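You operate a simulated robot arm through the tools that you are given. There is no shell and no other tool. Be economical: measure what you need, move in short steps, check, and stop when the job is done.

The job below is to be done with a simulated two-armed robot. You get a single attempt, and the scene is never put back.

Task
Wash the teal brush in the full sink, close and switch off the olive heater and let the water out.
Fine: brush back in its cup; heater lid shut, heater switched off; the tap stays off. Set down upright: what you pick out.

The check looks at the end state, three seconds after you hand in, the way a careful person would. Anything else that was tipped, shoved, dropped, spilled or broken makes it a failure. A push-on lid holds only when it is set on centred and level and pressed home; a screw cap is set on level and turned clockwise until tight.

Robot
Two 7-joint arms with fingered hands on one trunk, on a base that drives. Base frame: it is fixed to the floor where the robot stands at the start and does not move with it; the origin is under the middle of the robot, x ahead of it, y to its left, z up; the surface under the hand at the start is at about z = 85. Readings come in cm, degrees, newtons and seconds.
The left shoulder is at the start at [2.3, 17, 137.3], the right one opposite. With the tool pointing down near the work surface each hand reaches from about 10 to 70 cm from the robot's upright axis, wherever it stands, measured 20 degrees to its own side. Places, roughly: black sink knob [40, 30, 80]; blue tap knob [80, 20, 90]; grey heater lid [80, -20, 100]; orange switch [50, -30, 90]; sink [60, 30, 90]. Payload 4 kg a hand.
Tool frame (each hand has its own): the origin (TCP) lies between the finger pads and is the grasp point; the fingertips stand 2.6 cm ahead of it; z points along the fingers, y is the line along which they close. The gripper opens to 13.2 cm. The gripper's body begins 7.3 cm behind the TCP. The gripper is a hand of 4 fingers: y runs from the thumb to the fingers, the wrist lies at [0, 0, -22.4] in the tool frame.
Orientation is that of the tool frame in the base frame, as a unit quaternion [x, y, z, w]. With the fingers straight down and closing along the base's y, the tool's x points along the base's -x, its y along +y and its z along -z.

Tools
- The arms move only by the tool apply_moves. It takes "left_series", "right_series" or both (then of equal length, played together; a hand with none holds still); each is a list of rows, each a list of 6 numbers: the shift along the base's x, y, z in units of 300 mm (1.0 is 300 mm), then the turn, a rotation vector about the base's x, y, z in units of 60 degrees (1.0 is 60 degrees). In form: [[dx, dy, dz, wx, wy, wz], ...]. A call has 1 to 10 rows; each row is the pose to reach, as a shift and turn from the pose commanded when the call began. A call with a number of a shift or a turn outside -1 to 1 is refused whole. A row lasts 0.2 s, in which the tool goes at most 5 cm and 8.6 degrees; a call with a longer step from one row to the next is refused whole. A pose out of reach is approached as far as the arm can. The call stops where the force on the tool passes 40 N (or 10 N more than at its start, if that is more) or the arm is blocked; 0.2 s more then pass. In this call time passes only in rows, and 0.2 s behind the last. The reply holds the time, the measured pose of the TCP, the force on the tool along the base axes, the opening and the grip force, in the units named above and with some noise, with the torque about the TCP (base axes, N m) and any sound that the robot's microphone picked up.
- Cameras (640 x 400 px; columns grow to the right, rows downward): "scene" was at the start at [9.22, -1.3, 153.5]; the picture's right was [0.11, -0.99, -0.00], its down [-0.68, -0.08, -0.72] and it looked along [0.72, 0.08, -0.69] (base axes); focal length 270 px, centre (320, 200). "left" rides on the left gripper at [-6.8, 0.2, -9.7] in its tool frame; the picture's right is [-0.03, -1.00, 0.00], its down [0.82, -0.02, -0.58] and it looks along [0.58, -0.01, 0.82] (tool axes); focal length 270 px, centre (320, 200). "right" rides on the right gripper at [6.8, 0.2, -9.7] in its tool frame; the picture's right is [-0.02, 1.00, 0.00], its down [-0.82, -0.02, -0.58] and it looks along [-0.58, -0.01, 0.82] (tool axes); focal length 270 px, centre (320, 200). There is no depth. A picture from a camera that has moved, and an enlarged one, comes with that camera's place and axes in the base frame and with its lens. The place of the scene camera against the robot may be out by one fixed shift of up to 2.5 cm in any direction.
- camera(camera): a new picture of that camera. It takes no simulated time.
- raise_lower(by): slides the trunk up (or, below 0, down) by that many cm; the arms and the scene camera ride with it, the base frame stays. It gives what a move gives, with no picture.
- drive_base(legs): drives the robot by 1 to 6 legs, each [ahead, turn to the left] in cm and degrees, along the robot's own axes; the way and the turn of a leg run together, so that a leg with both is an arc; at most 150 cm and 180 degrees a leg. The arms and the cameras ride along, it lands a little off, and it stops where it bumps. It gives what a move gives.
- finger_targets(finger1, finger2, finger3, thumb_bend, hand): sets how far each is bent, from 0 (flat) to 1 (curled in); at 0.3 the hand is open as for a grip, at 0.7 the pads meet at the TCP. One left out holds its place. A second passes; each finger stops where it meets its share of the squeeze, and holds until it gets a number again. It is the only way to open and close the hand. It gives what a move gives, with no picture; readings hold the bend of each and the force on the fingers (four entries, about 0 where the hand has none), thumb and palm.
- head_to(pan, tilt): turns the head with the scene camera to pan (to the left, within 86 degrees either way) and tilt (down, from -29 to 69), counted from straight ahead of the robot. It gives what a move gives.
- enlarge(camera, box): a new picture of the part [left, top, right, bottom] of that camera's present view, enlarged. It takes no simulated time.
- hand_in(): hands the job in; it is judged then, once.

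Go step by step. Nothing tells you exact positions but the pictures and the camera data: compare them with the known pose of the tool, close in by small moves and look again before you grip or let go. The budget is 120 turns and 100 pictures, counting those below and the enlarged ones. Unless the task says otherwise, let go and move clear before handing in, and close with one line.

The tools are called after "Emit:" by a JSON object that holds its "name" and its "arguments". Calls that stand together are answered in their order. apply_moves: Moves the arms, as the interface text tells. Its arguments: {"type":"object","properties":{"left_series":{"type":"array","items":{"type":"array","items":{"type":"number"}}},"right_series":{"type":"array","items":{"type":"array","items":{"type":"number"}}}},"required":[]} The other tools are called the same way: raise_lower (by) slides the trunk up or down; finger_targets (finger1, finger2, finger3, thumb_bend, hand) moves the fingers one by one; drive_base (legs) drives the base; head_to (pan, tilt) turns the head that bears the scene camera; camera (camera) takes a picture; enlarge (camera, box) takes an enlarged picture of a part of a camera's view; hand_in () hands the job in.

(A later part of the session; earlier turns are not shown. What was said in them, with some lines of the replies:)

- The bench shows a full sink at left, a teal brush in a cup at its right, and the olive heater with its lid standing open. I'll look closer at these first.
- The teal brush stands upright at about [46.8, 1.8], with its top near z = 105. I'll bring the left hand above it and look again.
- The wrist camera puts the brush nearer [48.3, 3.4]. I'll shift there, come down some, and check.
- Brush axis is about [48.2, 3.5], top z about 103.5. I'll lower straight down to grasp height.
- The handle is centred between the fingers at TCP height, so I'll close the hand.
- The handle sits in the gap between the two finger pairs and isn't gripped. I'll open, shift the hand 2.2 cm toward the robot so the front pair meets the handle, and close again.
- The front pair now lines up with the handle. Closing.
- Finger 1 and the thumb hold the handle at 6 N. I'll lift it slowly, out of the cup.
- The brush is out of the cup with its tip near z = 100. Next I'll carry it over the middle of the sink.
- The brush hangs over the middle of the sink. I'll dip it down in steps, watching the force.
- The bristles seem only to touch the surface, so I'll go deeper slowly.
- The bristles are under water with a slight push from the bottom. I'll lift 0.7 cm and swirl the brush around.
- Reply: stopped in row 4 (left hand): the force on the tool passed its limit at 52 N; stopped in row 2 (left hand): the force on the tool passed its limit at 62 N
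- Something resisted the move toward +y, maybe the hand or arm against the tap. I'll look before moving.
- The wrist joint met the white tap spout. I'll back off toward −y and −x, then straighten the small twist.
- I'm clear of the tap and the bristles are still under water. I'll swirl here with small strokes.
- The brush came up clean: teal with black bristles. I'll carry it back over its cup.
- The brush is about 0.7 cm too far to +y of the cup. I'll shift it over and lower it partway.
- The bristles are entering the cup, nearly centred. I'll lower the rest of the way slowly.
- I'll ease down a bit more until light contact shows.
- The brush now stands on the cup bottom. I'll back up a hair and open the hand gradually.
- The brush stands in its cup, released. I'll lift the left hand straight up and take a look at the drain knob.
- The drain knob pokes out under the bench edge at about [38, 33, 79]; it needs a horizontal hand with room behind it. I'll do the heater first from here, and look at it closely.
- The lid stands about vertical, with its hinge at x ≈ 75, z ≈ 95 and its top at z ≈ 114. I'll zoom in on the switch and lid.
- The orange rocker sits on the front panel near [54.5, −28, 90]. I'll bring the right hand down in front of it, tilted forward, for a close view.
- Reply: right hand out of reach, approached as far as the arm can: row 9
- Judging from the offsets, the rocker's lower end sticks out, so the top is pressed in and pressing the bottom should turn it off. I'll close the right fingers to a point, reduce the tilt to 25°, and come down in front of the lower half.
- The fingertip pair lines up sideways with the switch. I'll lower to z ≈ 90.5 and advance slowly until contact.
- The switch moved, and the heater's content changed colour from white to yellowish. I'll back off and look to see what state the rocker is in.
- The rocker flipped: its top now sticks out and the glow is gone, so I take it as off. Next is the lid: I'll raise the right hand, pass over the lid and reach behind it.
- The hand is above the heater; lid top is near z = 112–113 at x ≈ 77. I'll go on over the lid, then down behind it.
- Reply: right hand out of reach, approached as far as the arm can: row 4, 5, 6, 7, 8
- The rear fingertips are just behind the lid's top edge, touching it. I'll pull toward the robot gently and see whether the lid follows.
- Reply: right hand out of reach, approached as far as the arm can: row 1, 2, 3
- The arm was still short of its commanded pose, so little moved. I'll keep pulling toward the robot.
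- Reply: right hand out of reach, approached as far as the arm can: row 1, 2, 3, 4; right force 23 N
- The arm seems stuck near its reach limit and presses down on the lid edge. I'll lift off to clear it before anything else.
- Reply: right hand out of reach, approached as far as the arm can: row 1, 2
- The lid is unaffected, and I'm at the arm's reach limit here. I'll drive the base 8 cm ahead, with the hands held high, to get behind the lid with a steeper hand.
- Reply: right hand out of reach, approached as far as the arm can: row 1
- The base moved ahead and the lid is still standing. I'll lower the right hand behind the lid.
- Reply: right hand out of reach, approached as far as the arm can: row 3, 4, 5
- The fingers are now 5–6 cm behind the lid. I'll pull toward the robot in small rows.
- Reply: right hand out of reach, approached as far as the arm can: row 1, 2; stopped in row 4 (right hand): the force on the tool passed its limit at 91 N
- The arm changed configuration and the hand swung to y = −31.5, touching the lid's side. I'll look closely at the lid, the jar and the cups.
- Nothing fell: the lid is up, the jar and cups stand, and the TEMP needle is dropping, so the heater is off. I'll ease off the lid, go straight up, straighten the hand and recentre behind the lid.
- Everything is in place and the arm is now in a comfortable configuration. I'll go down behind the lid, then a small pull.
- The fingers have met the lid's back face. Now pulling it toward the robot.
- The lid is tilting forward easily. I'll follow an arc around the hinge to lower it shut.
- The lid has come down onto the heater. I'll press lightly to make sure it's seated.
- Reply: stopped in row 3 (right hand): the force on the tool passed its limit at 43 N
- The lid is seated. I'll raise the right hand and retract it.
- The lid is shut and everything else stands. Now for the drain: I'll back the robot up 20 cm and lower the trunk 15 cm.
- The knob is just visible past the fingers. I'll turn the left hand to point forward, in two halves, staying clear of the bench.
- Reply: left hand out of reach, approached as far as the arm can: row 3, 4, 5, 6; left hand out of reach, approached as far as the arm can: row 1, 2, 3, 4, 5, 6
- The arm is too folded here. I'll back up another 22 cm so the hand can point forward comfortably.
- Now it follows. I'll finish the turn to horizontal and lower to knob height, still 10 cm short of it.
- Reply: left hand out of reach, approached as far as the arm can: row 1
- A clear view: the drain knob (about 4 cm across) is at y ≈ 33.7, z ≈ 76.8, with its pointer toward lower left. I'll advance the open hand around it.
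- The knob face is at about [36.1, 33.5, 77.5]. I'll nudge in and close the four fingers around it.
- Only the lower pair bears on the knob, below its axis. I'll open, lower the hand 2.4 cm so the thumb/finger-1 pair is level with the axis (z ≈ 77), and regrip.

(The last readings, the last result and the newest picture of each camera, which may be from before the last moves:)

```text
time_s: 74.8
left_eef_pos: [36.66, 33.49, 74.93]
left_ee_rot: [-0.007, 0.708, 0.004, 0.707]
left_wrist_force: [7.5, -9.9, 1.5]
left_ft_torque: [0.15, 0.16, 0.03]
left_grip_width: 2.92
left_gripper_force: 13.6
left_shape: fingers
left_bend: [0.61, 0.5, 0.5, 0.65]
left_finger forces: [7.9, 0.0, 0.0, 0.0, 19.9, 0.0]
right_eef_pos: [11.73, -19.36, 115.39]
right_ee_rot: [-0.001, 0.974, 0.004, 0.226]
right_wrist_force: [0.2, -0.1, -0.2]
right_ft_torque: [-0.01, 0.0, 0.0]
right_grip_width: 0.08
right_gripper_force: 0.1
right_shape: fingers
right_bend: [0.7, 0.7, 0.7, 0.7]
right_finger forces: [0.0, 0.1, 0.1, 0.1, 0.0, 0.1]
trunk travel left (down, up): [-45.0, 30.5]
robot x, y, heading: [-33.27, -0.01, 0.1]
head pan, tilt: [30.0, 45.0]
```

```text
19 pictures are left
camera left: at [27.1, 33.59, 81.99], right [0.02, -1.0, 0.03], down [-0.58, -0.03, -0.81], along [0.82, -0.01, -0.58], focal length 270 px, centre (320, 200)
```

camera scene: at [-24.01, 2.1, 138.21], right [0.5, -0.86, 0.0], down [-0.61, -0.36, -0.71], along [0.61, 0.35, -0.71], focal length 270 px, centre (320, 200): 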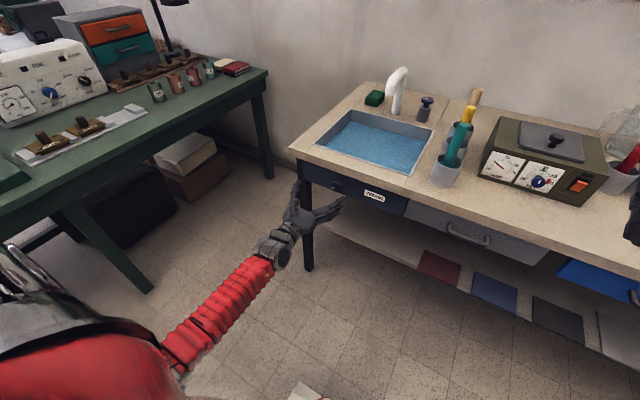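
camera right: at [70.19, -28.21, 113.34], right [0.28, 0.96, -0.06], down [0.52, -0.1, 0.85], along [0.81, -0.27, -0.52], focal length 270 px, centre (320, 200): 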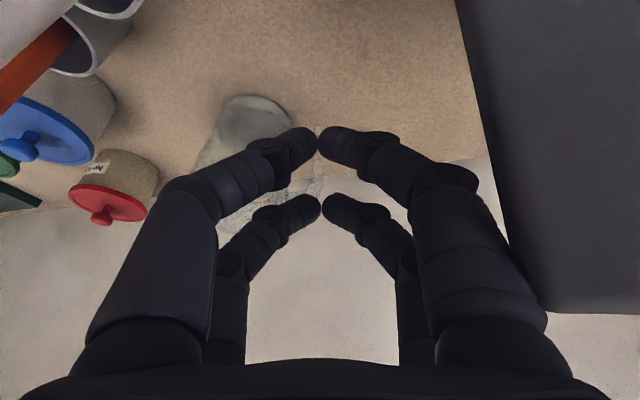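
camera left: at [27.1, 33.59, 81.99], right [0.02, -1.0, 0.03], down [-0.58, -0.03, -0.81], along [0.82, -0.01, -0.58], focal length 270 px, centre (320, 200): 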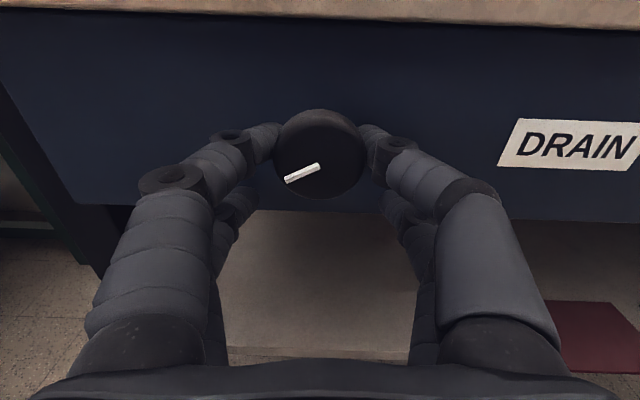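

Gripped, with the thumb pushing harder. I'll shift 0.25 cm toward −y to balance, then try turning the knob 30° counter-clockwise about its own axis.

Emit:
{"name": "apply_moves", "arguments": {"left_series": [[0, -0.008, 0, 0, 0, 0]]}}

Emit:
{"name": "apply_moves", "arguments": {"left_series": [[0, -0.0097, 0.0007, -0.133, 0, 0], [0, -0.0193, 0.0027, -0.267, 0, 0], [0, -0.0285, 0.006, -0.4, 0, 0], [0, -0.035, 0.0093, -0.5, 0, 0]]}}

Emit:
{"name": "camera", "arguments": {"camera": "left"}}

```text
time_s: 75.2
left_eef_pos: [36.79, 33.51, 74.89]
left_ee_rot: [-0.009, 0.707, 0.005, 0.707]
left_wrist_force: [11.2, -5.6, 2.4]
left_ft_torque: [0.09, 0.15, 0.1]
left_grip_width: 2.97
left_gripper_force: 13.7
left_shape: fingers
left_bend: [0.61, 0.5, 0.5, 0.65]
left_finger forces: [10.2, 0.0, 0.0, 0.1, 17.6, 0.1]
right_eef_pos: [11.85, -19.48, 115.37]
right_ee_rot: [-0.001, 0.974, 0.003, 0.226]
right_wrist_force: [1.0, -0.7, 0.1]
right_ft_torque: [-0.01, 0.02, -0.03]
right_grip_width: 0.09
right_gripper_force: 0.0
right_shape: fingers
right_bend: [0.7, 0.7, 0.7, 0.7]
right_finger forces: [0.0, 0.0, 0.0, 0.1, 0.0, 0.0]
trunk travel left (down, up): [-45.0, 30.5]
robot x, y, heading: [-33.46, 0.3, 0.1]
head pan, tilt: [30.0, 45.0]
```

```text
time_s: 76.2
left_eef_pos: [36.74, 32.25, 74.81]
left_ee_rot: [-0.191, 0.686, -0.181, 0.678]
left_wrist_force: [11.3, -9.3, -7.1]
left_ft_torque: [0.51, 0.3, -0.17]
left_grip_width: 2.87
left_gripper_force: 14.7
left_shape: fingers
left_bend: [0.6, 0.5, 0.5, 0.66]
left_finger forces: [9.5, 0.0, 0.0, 0.0, 19.5, 0.1]
right_eef_pos: [11.81, -19.49, 115.4]
right_ee_rot: [0.0, 0.974, 0.003, 0.226]
right_wrist_force: [0.0, -0.2, -0.5]
right_ft_torque: [0.0, -0.02, 0.01]
right_grip_width: 0.08
right_gripper_force: 0.2
right_shape: fingers
right_bend: [0.7, 0.7, 0.7, 0.7]
right_finger forces: [0.0, 0.1, 0.1, 0.0, 0.0, 0.1]
trunk travel left (down, up): [-45.0, 30.5]
robot x, y, heading: [-33.53, -0.15, 0.1]
head pan, tilt: [30.0, 45.0]
```

```text
18 pictures are left
camera left: at [27.14, 35.82, 80.97], right [0.02, -0.85, 0.53], down [-0.58, -0.44, -0.68], along [0.81, -0.3, -0.5], focal length 270 px, centre (320, 200)
```

left: 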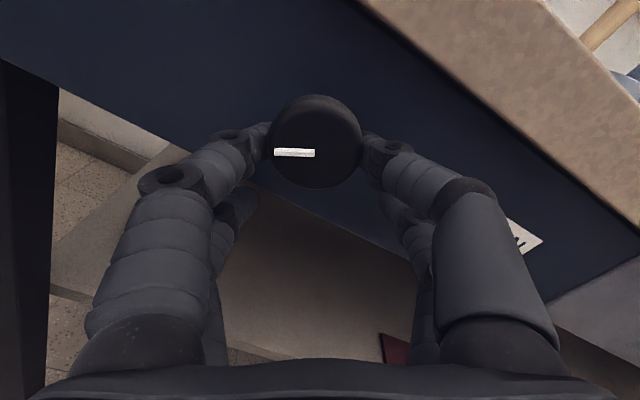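

The pointer stayed put in the world, so counter-clockwise is against the stop. I'll turn clockwise instead, from −30° to +30°.

Emit:
{"name": "apply_moves", "arguments": {"left_series": [[0, 0.0082, -0.004, 0.125, 0, 0], [0, 0.0169, -0.007, 0.25, 0, 0], [0, 0.0259, -0.0087, 0.375, 0, 0], [0, 0.035, -0.0093, 0.5, 0, 0], [0, 0.0441, -0.0087, 0.625, 0, 0], [0, 0.0531, -0.007, 0.75, 0, 0], [0, 0.0618, -0.004, 0.875, 0, 0], [0, 0.07, 0, 1.0, 0, 0]]}}

Emit:
{"name": "camera", "arguments": {"camera": "left"}}

Emit:
{"name": "camera", "arguments": {"camera": "scene"}}

```text
time_s: 78.0
left_eef_pos: [36.8, 34.66, 74.75]
left_ee_rot: [0.175, 0.684, 0.187, 0.682]
left_wrist_force: [6.3, -6.8, -18.8]
left_ft_torque: [0.34, 0.43, -0.08]
left_grip_width: 2.86
left_gripper_force: 15.6
left_shape: fingers
left_bend: [0.62, 0.5, 0.5, 0.65]
left_finger forces: [9.0, 0.0, 0.0, 0.1, 21.9, 0.0]
right_eef_pos: [12.01, -19.34, 115.3]
right_ee_rot: [0.0, 0.974, 0.003, 0.225]
right_wrist_force: [-0.2, 0.5, -0.5]
right_ft_torque: [0.0, -0.02, -0.03]
right_grip_width: 0.08
right_gripper_force: 0.1
right_shape: fingers
right_bend: [0.7, 0.7, 0.7, 0.7]
right_finger forces: [0.1, 0.0, 0.0, 0.1, 0.0, 0.1]
trunk travel left (down, up): [-45.0, 30.5]
robot x, y, heading: [-33.69, -0.08, 0.0]
head pan, tilt: [30.0, 45.0]
```

```text
17 pictures are left
camera left: at [27.19, 31.32, 80.98], right [0.01, -0.88, -0.47], down [-0.58, 0.38, -0.72], along [0.81, 0.29, -0.51], focal length 270 px, centre (320, 200)
```

left: 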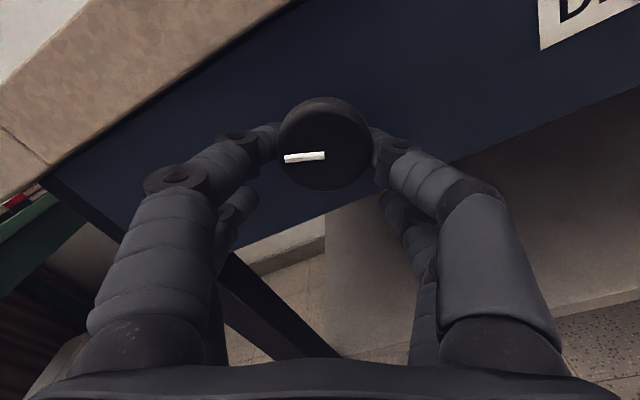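

```text
16 pictures are left
camera scene: at [-23.69, 1.91, 138.18], right [0.5, -0.86, 0.0], down [-0.61, -0.36, -0.71], along [0.61, 0.35, -0.71], focal length 270 px, centre (320, 200)
```

scene: 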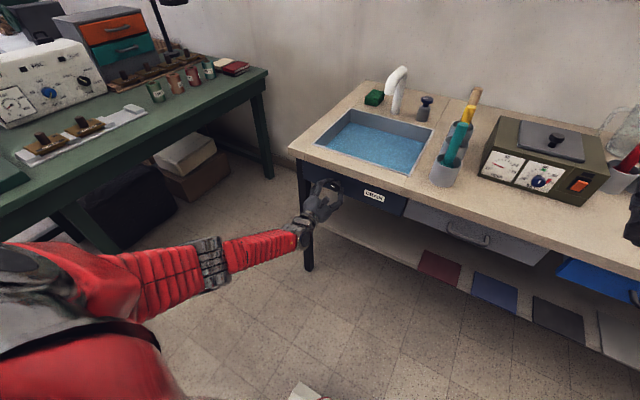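

The knob followed: the pointer has turned about 55° clockwise. I'll check whether the water is dropping.

Emit:
{"name": "enlarge", "arguments": {"camera": "scene", "box": [280, 60, 480, 200]}}

```text
2.86 times, centred on (380, 130) of scene
camera zoom: at [-23.69, 1.91, 138.18], right [0.5, -0.86, 0.0], down [-0.61, -0.36, -0.71], along [0.61, 0.35, -0.71], focal length 771 px, centre (149, 400)
```

zoom: 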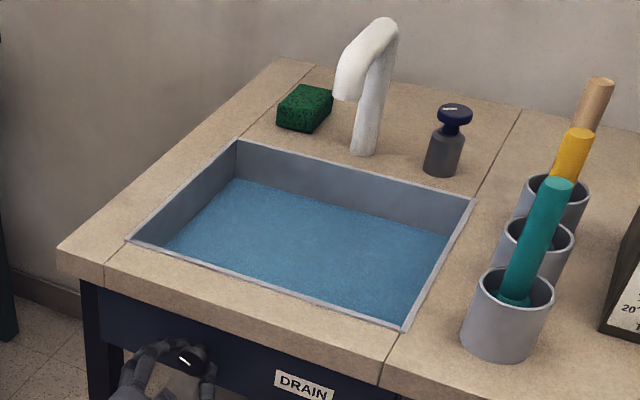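

The level looks a little lower. I'll regrip and turn further clockwise to open it fully.

Emit:
{"name": "finger_targets", "arguments": {"hand": "left", "finger1": 0.48, "thumb_bend": 0.48}}

Emit:
{"name": "apply_moves", "arguments": {"left_series": [[0, -0.0082, -0.008, -0.125, 0, 0], [0, -0.0169, -0.012, -0.25, 0, 0], [0, -0.0259, -0.0147, -0.375, 0, 0], [0, -0.035, -0.0153, -0.5, 0, 0], [0, -0.0441, -0.0147, -0.625, 0, 0], [0, -0.0531, -0.013, -0.75, 0, 0], [0, -0.0618, -0.01, -0.875, 0, 0], [0, -0.07, -0.006, -1.0, 0, 0]]}}

Emit:
{"name": "finger_targets", "arguments": {"hand": "left", "finger1": 0.75, "thumb_bend": 0.72}}

Emit:
{"name": "camera", "arguments": {"camera": "left"}}

Emit:
{"name": "enlarge", "arguments": {"camera": "scene", "box": [280, 60, 480, 200]}}

```text
time_s: 79.0
left_eef_pos: [36.79, 34.69, 75.22]
left_ee_rot: [0.175, 0.683, 0.186, 0.684]
left_wrist_force: [0.4, -0.4, -0.7]
left_ft_torque: [0.0, -0.01, 0.02]
left_grip_width: 7.24
left_gripper_force: 0.1
left_shape: fingers
left_bend: [0.48, 0.5, 0.5, 0.48]
left_finger forces: [0.1, 0.0, 0.1, 0.0, 0.0, 0.0]
right_eef_pos: [11.73, -19.34, 115.49]
right_ee_rot: [0.0, 0.974, 0.003, 0.226]
right_wrist_force: [-0.6, 0.0, 0.0]
right_ft_torque: [0.03, 0.0, -0.01]
right_grip_width: 0.07
right_gripper_force: 0.0
right_shape: fingers
right_bend: [0.7, 0.7, 0.7, 0.7]
right_finger forces: [0.1, 0.1, 0.0, 0.0, 0.0, 0.1]
trunk travel left (down, up): [-45.0, 30.5]
robot x, y, heading: [-33.44, -0.09, -0.1]
head pan, tilt: [30.0, 45.0]
```

```text
time_s: 80.8
left_eef_pos: [36.87, 32.47, 75.09]
left_ee_rot: [-0.192, 0.684, -0.18, 0.68]
left_wrist_force: [-0.4, 0.2, -0.4]
left_ft_torque: [0.02, 0.0, 0.01]
left_grip_width: 7.22
left_gripper_force: 0.1
left_shape: fingers
left_bend: [0.48, 0.5, 0.5, 0.48]
left_finger forces: [0.0, 0.0, 0.0, 0.0, 0.0, 0.0]
right_eef_pos: [11.71, -19.33, 115.52]
right_ee_rot: [-0.001, 0.974, 0.003, 0.227]
right_wrist_force: [1.0, 0.0, 0.2]
right_ft_torque: [0.01, -0.03, 0.01]
right_grip_width: 0.1
right_gripper_force: 0.1
right_shape: fingers
right_bend: [0.7, 0.7, 0.7, 0.7]
right_finger forces: [0.0, 0.0, 0.0, 0.1, 0.0, 0.0]
trunk travel left (down, up): [-45.0, 30.5]
robot x, y, heading: [-33.79, -0.13, 0.2]
head pan, tilt: [30.0, 45.0]
```

```text
time_s: 81.8
left_eef_pos: [36.79, 32.38, 75.01]
left_ee_rot: [-0.19, 0.684, -0.179, 0.681]
left_wrist_force: [6.3, -3.1, 2.2]
left_ft_torque: [0.03, 0.11, 0.0]
left_grip_width: 2.93
left_gripper_force: 11.3
left_shape: fingers
left_bend: [0.6, 0.5, 0.5, 0.66]
left_finger forces: [8.3, 0.1, 0.1, 0.0, 13.1, 0.0]
right_eef_pos: [11.81, -19.39, 115.4]
right_ee_rot: [-0.001, 0.974, 0.004, 0.226]
right_wrist_force: [-0.8, 0.0, 0.5]
right_ft_torque: [0.0, 0.0, 0.0]
right_grip_width: 0.08
right_gripper_force: 0.0
right_shape: fingers
right_bend: [0.7, 0.7, 0.7, 0.7]
right_finger forces: [0.1, 0.1, 0.1, 0.0, 0.0, 0.0]
trunk travel left (down, up): [-45.0, 30.5]
robot x, y, heading: [-33.64, -0.38, 0.3]
head pan, tilt: [30.0, 45.0]
```

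```text
14 pictures are left
camera left: at [27.13, 35.91, 81.11], right [0.02, -0.85, 0.53], down [-0.58, -0.44, -0.69], along [0.82, -0.29, -0.5], focal length 270 px, centre (320, 200)
```

left: 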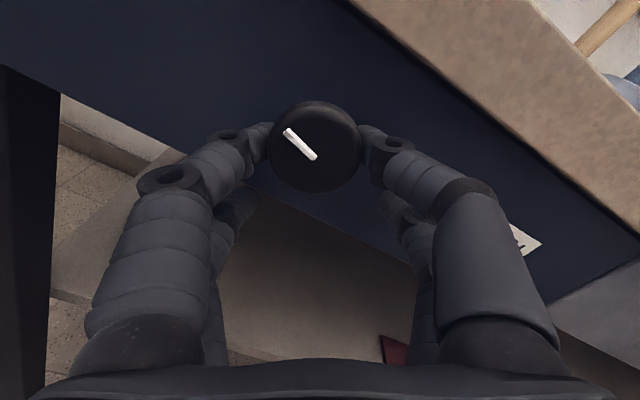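

```text
2.86 times, centred on (380, 130) of scene
camera zoom: at [-23.94, 1.84, 138.22], right [0.5, -0.86, 0.0], down [-0.61, -0.35, -0.71], along [0.61, 0.35, -0.71], focal length 771 px, centre (149, 400)
```

zoom: 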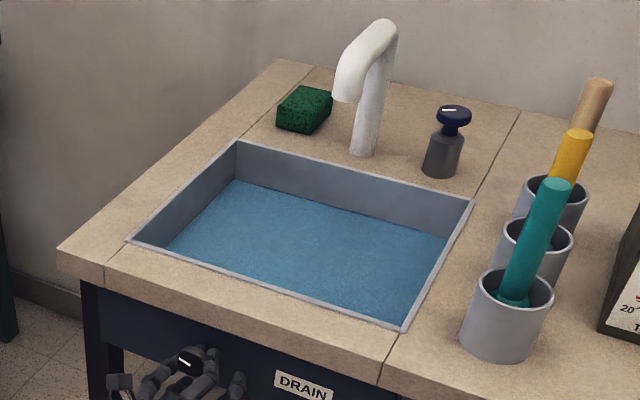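

Water isn't visibly dropping yet. I'll turn another 60° clockwise.

Emit:
{"name": "apply_moves", "arguments": {"left_series": [[0, 0.0082, -0.004, 0.125, 0, 0], [0, 0.0169, -0.007, 0.25, 0, 0], [0, 0.0259, -0.0087, 0.375, 0, 0], [0, 0.035, -0.0093, 0.5, 0, 0], [0, 0.0441, -0.0087, 0.625, 0, 0], [0, 0.0531, -0.007, 0.75, 0, 0], [0, 0.0618, -0.004, 0.875, 0, 0], [0, 0.07, 0, 1.0, 0, 0]]}}

Emit:
{"name": "camera", "arguments": {"camera": "left"}}

Emit:
{"name": "enlarge", "arguments": {"camera": "scene", "box": [280, 60, 480, 200]}}

```text
time_s: 83.6
left_eef_pos: [36.89, 34.48, 75.05]
left_ee_rot: [0.176, 0.682, 0.188, 0.685]
left_wrist_force: [4.5, -11.6, 2.8]
left_ft_torque: [-0.14, 0.06, -0.13]
left_grip_width: 2.97
left_gripper_force: 12.4
left_shape: fingers
left_bend: [0.61, 0.5, 0.5, 0.65]
left_finger forces: [7.4, 0.0, 0.0, 0.0, 15.9, 0.0]
right_eef_pos: [11.75, -19.41, 115.36]
right_ee_rot: [0.0, 0.974, 0.003, 0.226]
right_wrist_force: [0.4, 0.5, 0.7]
right_ft_torque: [0.03, -0.02, -0.04]
right_grip_width: 0.08
right_gripper_force: 0.1
right_shape: fingers
right_bend: [0.7, 0.7, 0.7, 0.7]
right_finger forces: [0.0, 0.1, 0.0, 0.0, 0.0, 0.0]
trunk travel left (down, up): [-45.0, 30.5]
robot x, y, heading: [-33.68, 0.25, 0.3]
head pan, tilt: [30.0, 45.0]
```

```text
12 pictures are left
camera left: at [27.16, 31.06, 81.12], right [0.02, -0.88, -0.47], down [-0.58, 0.38, -0.72], along [0.82, 0.29, -0.5], focal length 270 px, centre (320, 200)
```

left: 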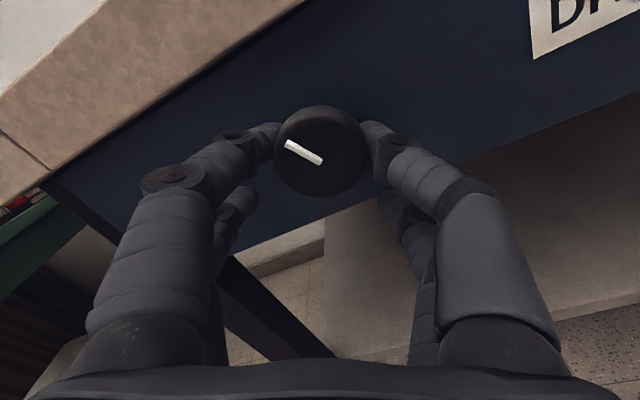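

```text
2.86 times, centred on (380, 130) of scene
camera zoom: at [-23.96, 1.77, 138.22], right [0.5, -0.86, 0.0], down [-0.61, -0.35, -0.71], along [0.61, 0.36, -0.71], focal length 771 px, centre (149, 400)
```

zoom: 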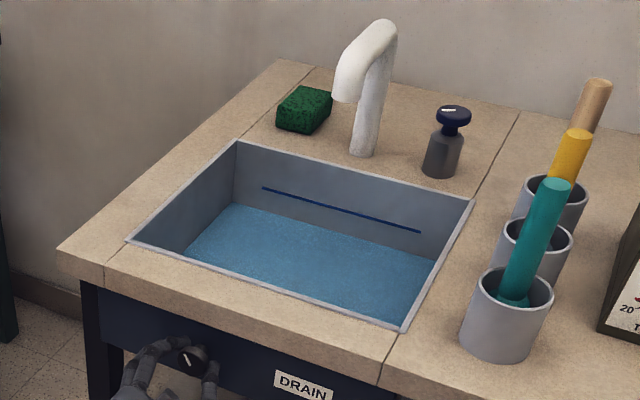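

The water is now clearly dropping. I'll release the knob, leaving it open, and back the hand off while it drains.

Emit:
{"name": "finger_targets", "arguments": {"hand": "left", "finger1": 0.3, "finger2": 0.3, "finger3": 0.3, "thumb_bend": 0.3}}

Emit:
{"name": "apply_moves", "arguments": {"left_series": [[-0.1, 0, 0, 0, 0, 0], [-0.22, 0, 0, -0.1, 0, 0], [-0.34, 0, 0, -0.2, 0, 0], [-0.4, 0, 0, -0.3, 0, 0]]}}

Emit:
{"name": "head_to", "arguments": {"pan": 25, "tilt": 40}}

Emit:
{"name": "camera", "arguments": {"camera": "scene"}}

```text
time_s: 84.6
left_eef_pos: [36.8, 34.54, 74.8]
left_ee_rot: [0.175, 0.683, 0.186, 0.684]
left_wrist_force: [0.4, -0.6, 0.1]
left_ft_torque: [-0.01, 0.01, -0.02]
left_grip_width: 13.25
left_gripper_force: 0.0
left_shape: fingers
left_bend: [0.3, 0.3, 0.3, 0.3]
left_finger forces: [0.1, 0.0, 0.1, 0.1, 0.0, 0.0]
right_eef_pos: [11.86, -19.44, 115.48]
right_ee_rot: [-0.001, 0.974, 0.002, 0.227]
right_wrist_force: [0.2, 0.5, -0.5]
right_ft_torque: [0.03, -0.03, -0.02]
right_grip_width: 0.07
right_gripper_force: 0.1
right_shape: fingers
right_bend: [0.7, 0.7, 0.7, 0.7]
right_finger forces: [0.1, 0.0, 0.0, 0.0, 0.0, 0.0]
trunk travel left (down, up): [-45.0, 30.5]
robot x, y, heading: [-33.53, -0.17, 0.0]
head pan, tilt: [30.0, 45.0]
```

```text
time_s: 85.6
left_eef_pos: [24.74, 34.43, 74.82]
left_ee_rot: [0.065, 0.703, 0.076, 0.704]
left_wrist_force: [0.0, 0.9, 0.5]
left_ft_torque: [-0.02, 0.04, 0.01]
left_grip_width: 13.27
left_gripper_force: 0.1
left_shape: fingers
left_bend: [0.3, 0.3, 0.3, 0.3]
left_finger forces: [0.0, 0.0, 0.0, 0.0, 0.0, 0.0]
right_eef_pos: [11.83, -19.39, 115.43]
right_ee_rot: [0.0, 0.974, 0.003, 0.227]
right_wrist_force: [-0.7, 0.1, -0.4]
right_ft_torque: [0.02, 0.05, -0.02]
right_grip_width: 0.09
right_gripper_force: 0.1
right_shape: fingers
right_bend: [0.7, 0.7, 0.7, 0.7]
right_finger forces: [0.1, 0.2, 0.0, 0.1, 0.0, 0.0]
trunk travel left (down, up): [-45.0, 30.5]
robot x, y, heading: [-33.39, 0.11, -0.3]
head pan, tilt: [30.0, 45.0]
```

```text
time_s: 86.3
left_eef_pos: [24.78, 34.59, 74.9]
left_ee_rot: [0.067, 0.703, 0.078, 0.703]
left_wrist_force: [-0.7, -0.4, 0.0]
left_ft_torque: [-0.03, 0.03, 0.01]
left_grip_width: 13.26
left_gripper_force: 0.1
left_shape: fingers
left_bend: [0.3, 0.3, 0.3, 0.3]
left_finger forces: [0.1, 0.0, 0.1, 0.0, 0.0, 0.0]
right_eef_pos: [11.78, -19.37, 115.35]
right_ee_rot: [-0.001, 0.974, 0.003, 0.227]
right_wrist_force: [0.5, 0.2, 0.0]
right_ft_torque: [0.02, 0.04, -0.03]
right_grip_width: 0.1
right_gripper_force: 0.0
right_shape: fingers
right_bend: [0.7, 0.7, 0.7, 0.7]
right_finger forces: [0.0, 0.1, 0.0, 0.0, 0.0, 0.0]
trunk travel left (down, up): [-45.0, 30.5]
robot x, y, heading: [-33.47, -0.06, 0.2]
head pan, tilt: [25.0, 40.0]
```

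```text
10 pictures are left
camera scene: at [-23.35, 1.41, 138.94], right [0.42, -0.91, 0.0], down [-0.58, -0.27, -0.77], along [0.69, 0.33, -0.64], focal length 270 px, centre (320, 200)
```

scene: 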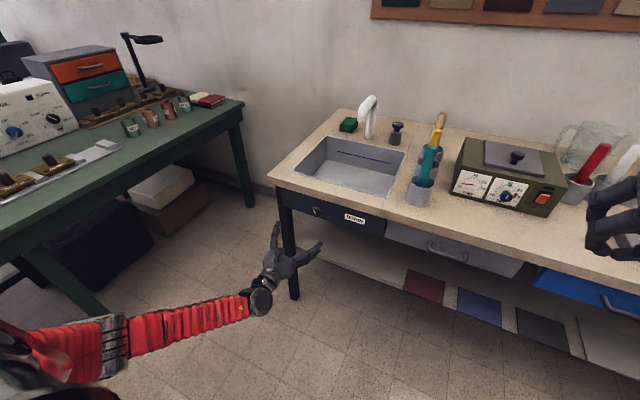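

The sink looks empty. I'll do a last close check of the sink, the brush and the heater.

Emit:
{"name": "enlarge", "arguments": {"camera": "scene", "box": [280, 80, 440, 240]}}

Emit:
{"name": "enlarge", "arguments": {"camera": "scene", "box": [400, 100, 640, 260]}}

```text
2.50 times, centred on (360, 160) of scene
camera zoom: at [-23.35, 1.41, 138.94], right [0.42, -0.91, 0.0], down [-0.58, -0.27, -0.77], along [0.69, 0.33, -0.64], focal length 674 px, centre (220, 300)
```

zoom: 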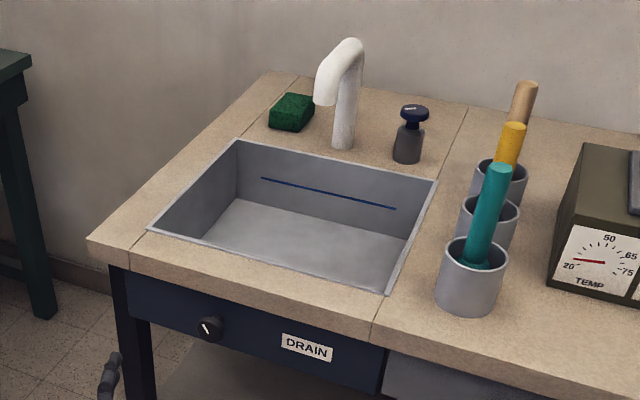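

```text
2.50 times, centred on (520, 180) of scene
camera zoom: at [-23.35, 1.41, 138.94], right [0.42, -0.91, 0.0], down [-0.58, -0.27, -0.77], along [0.69, 0.33, -0.64], focal length 674 px, centre (-180, 250)
```

zoom: 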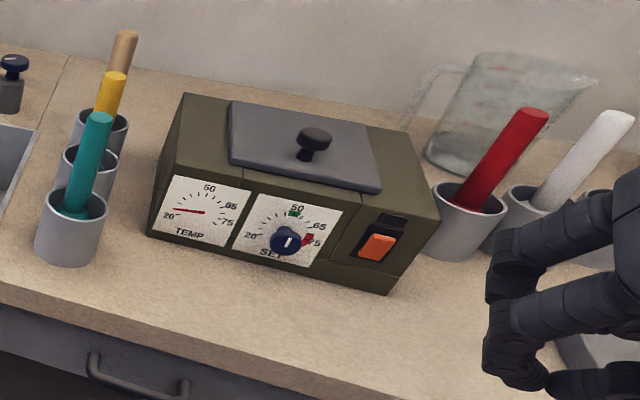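

The sink is empty, the brush stands clean in its cup, the lid is shut, the heater reads 20, and the tap was not touched by hand or opened. Handing in.

Emit:
{"name": "hand_in", "arguments": {}}

```text
The job is handed in.
```

The teal brush is washed and back upright in its cup, the olive heater is shut and switched off, and the sink is drained with the tap left off. On the way, my left wrist bumped the tap spout and my right hand bumped the open lid hard; in the later pictures both looked unharmed and nothing had tipped.
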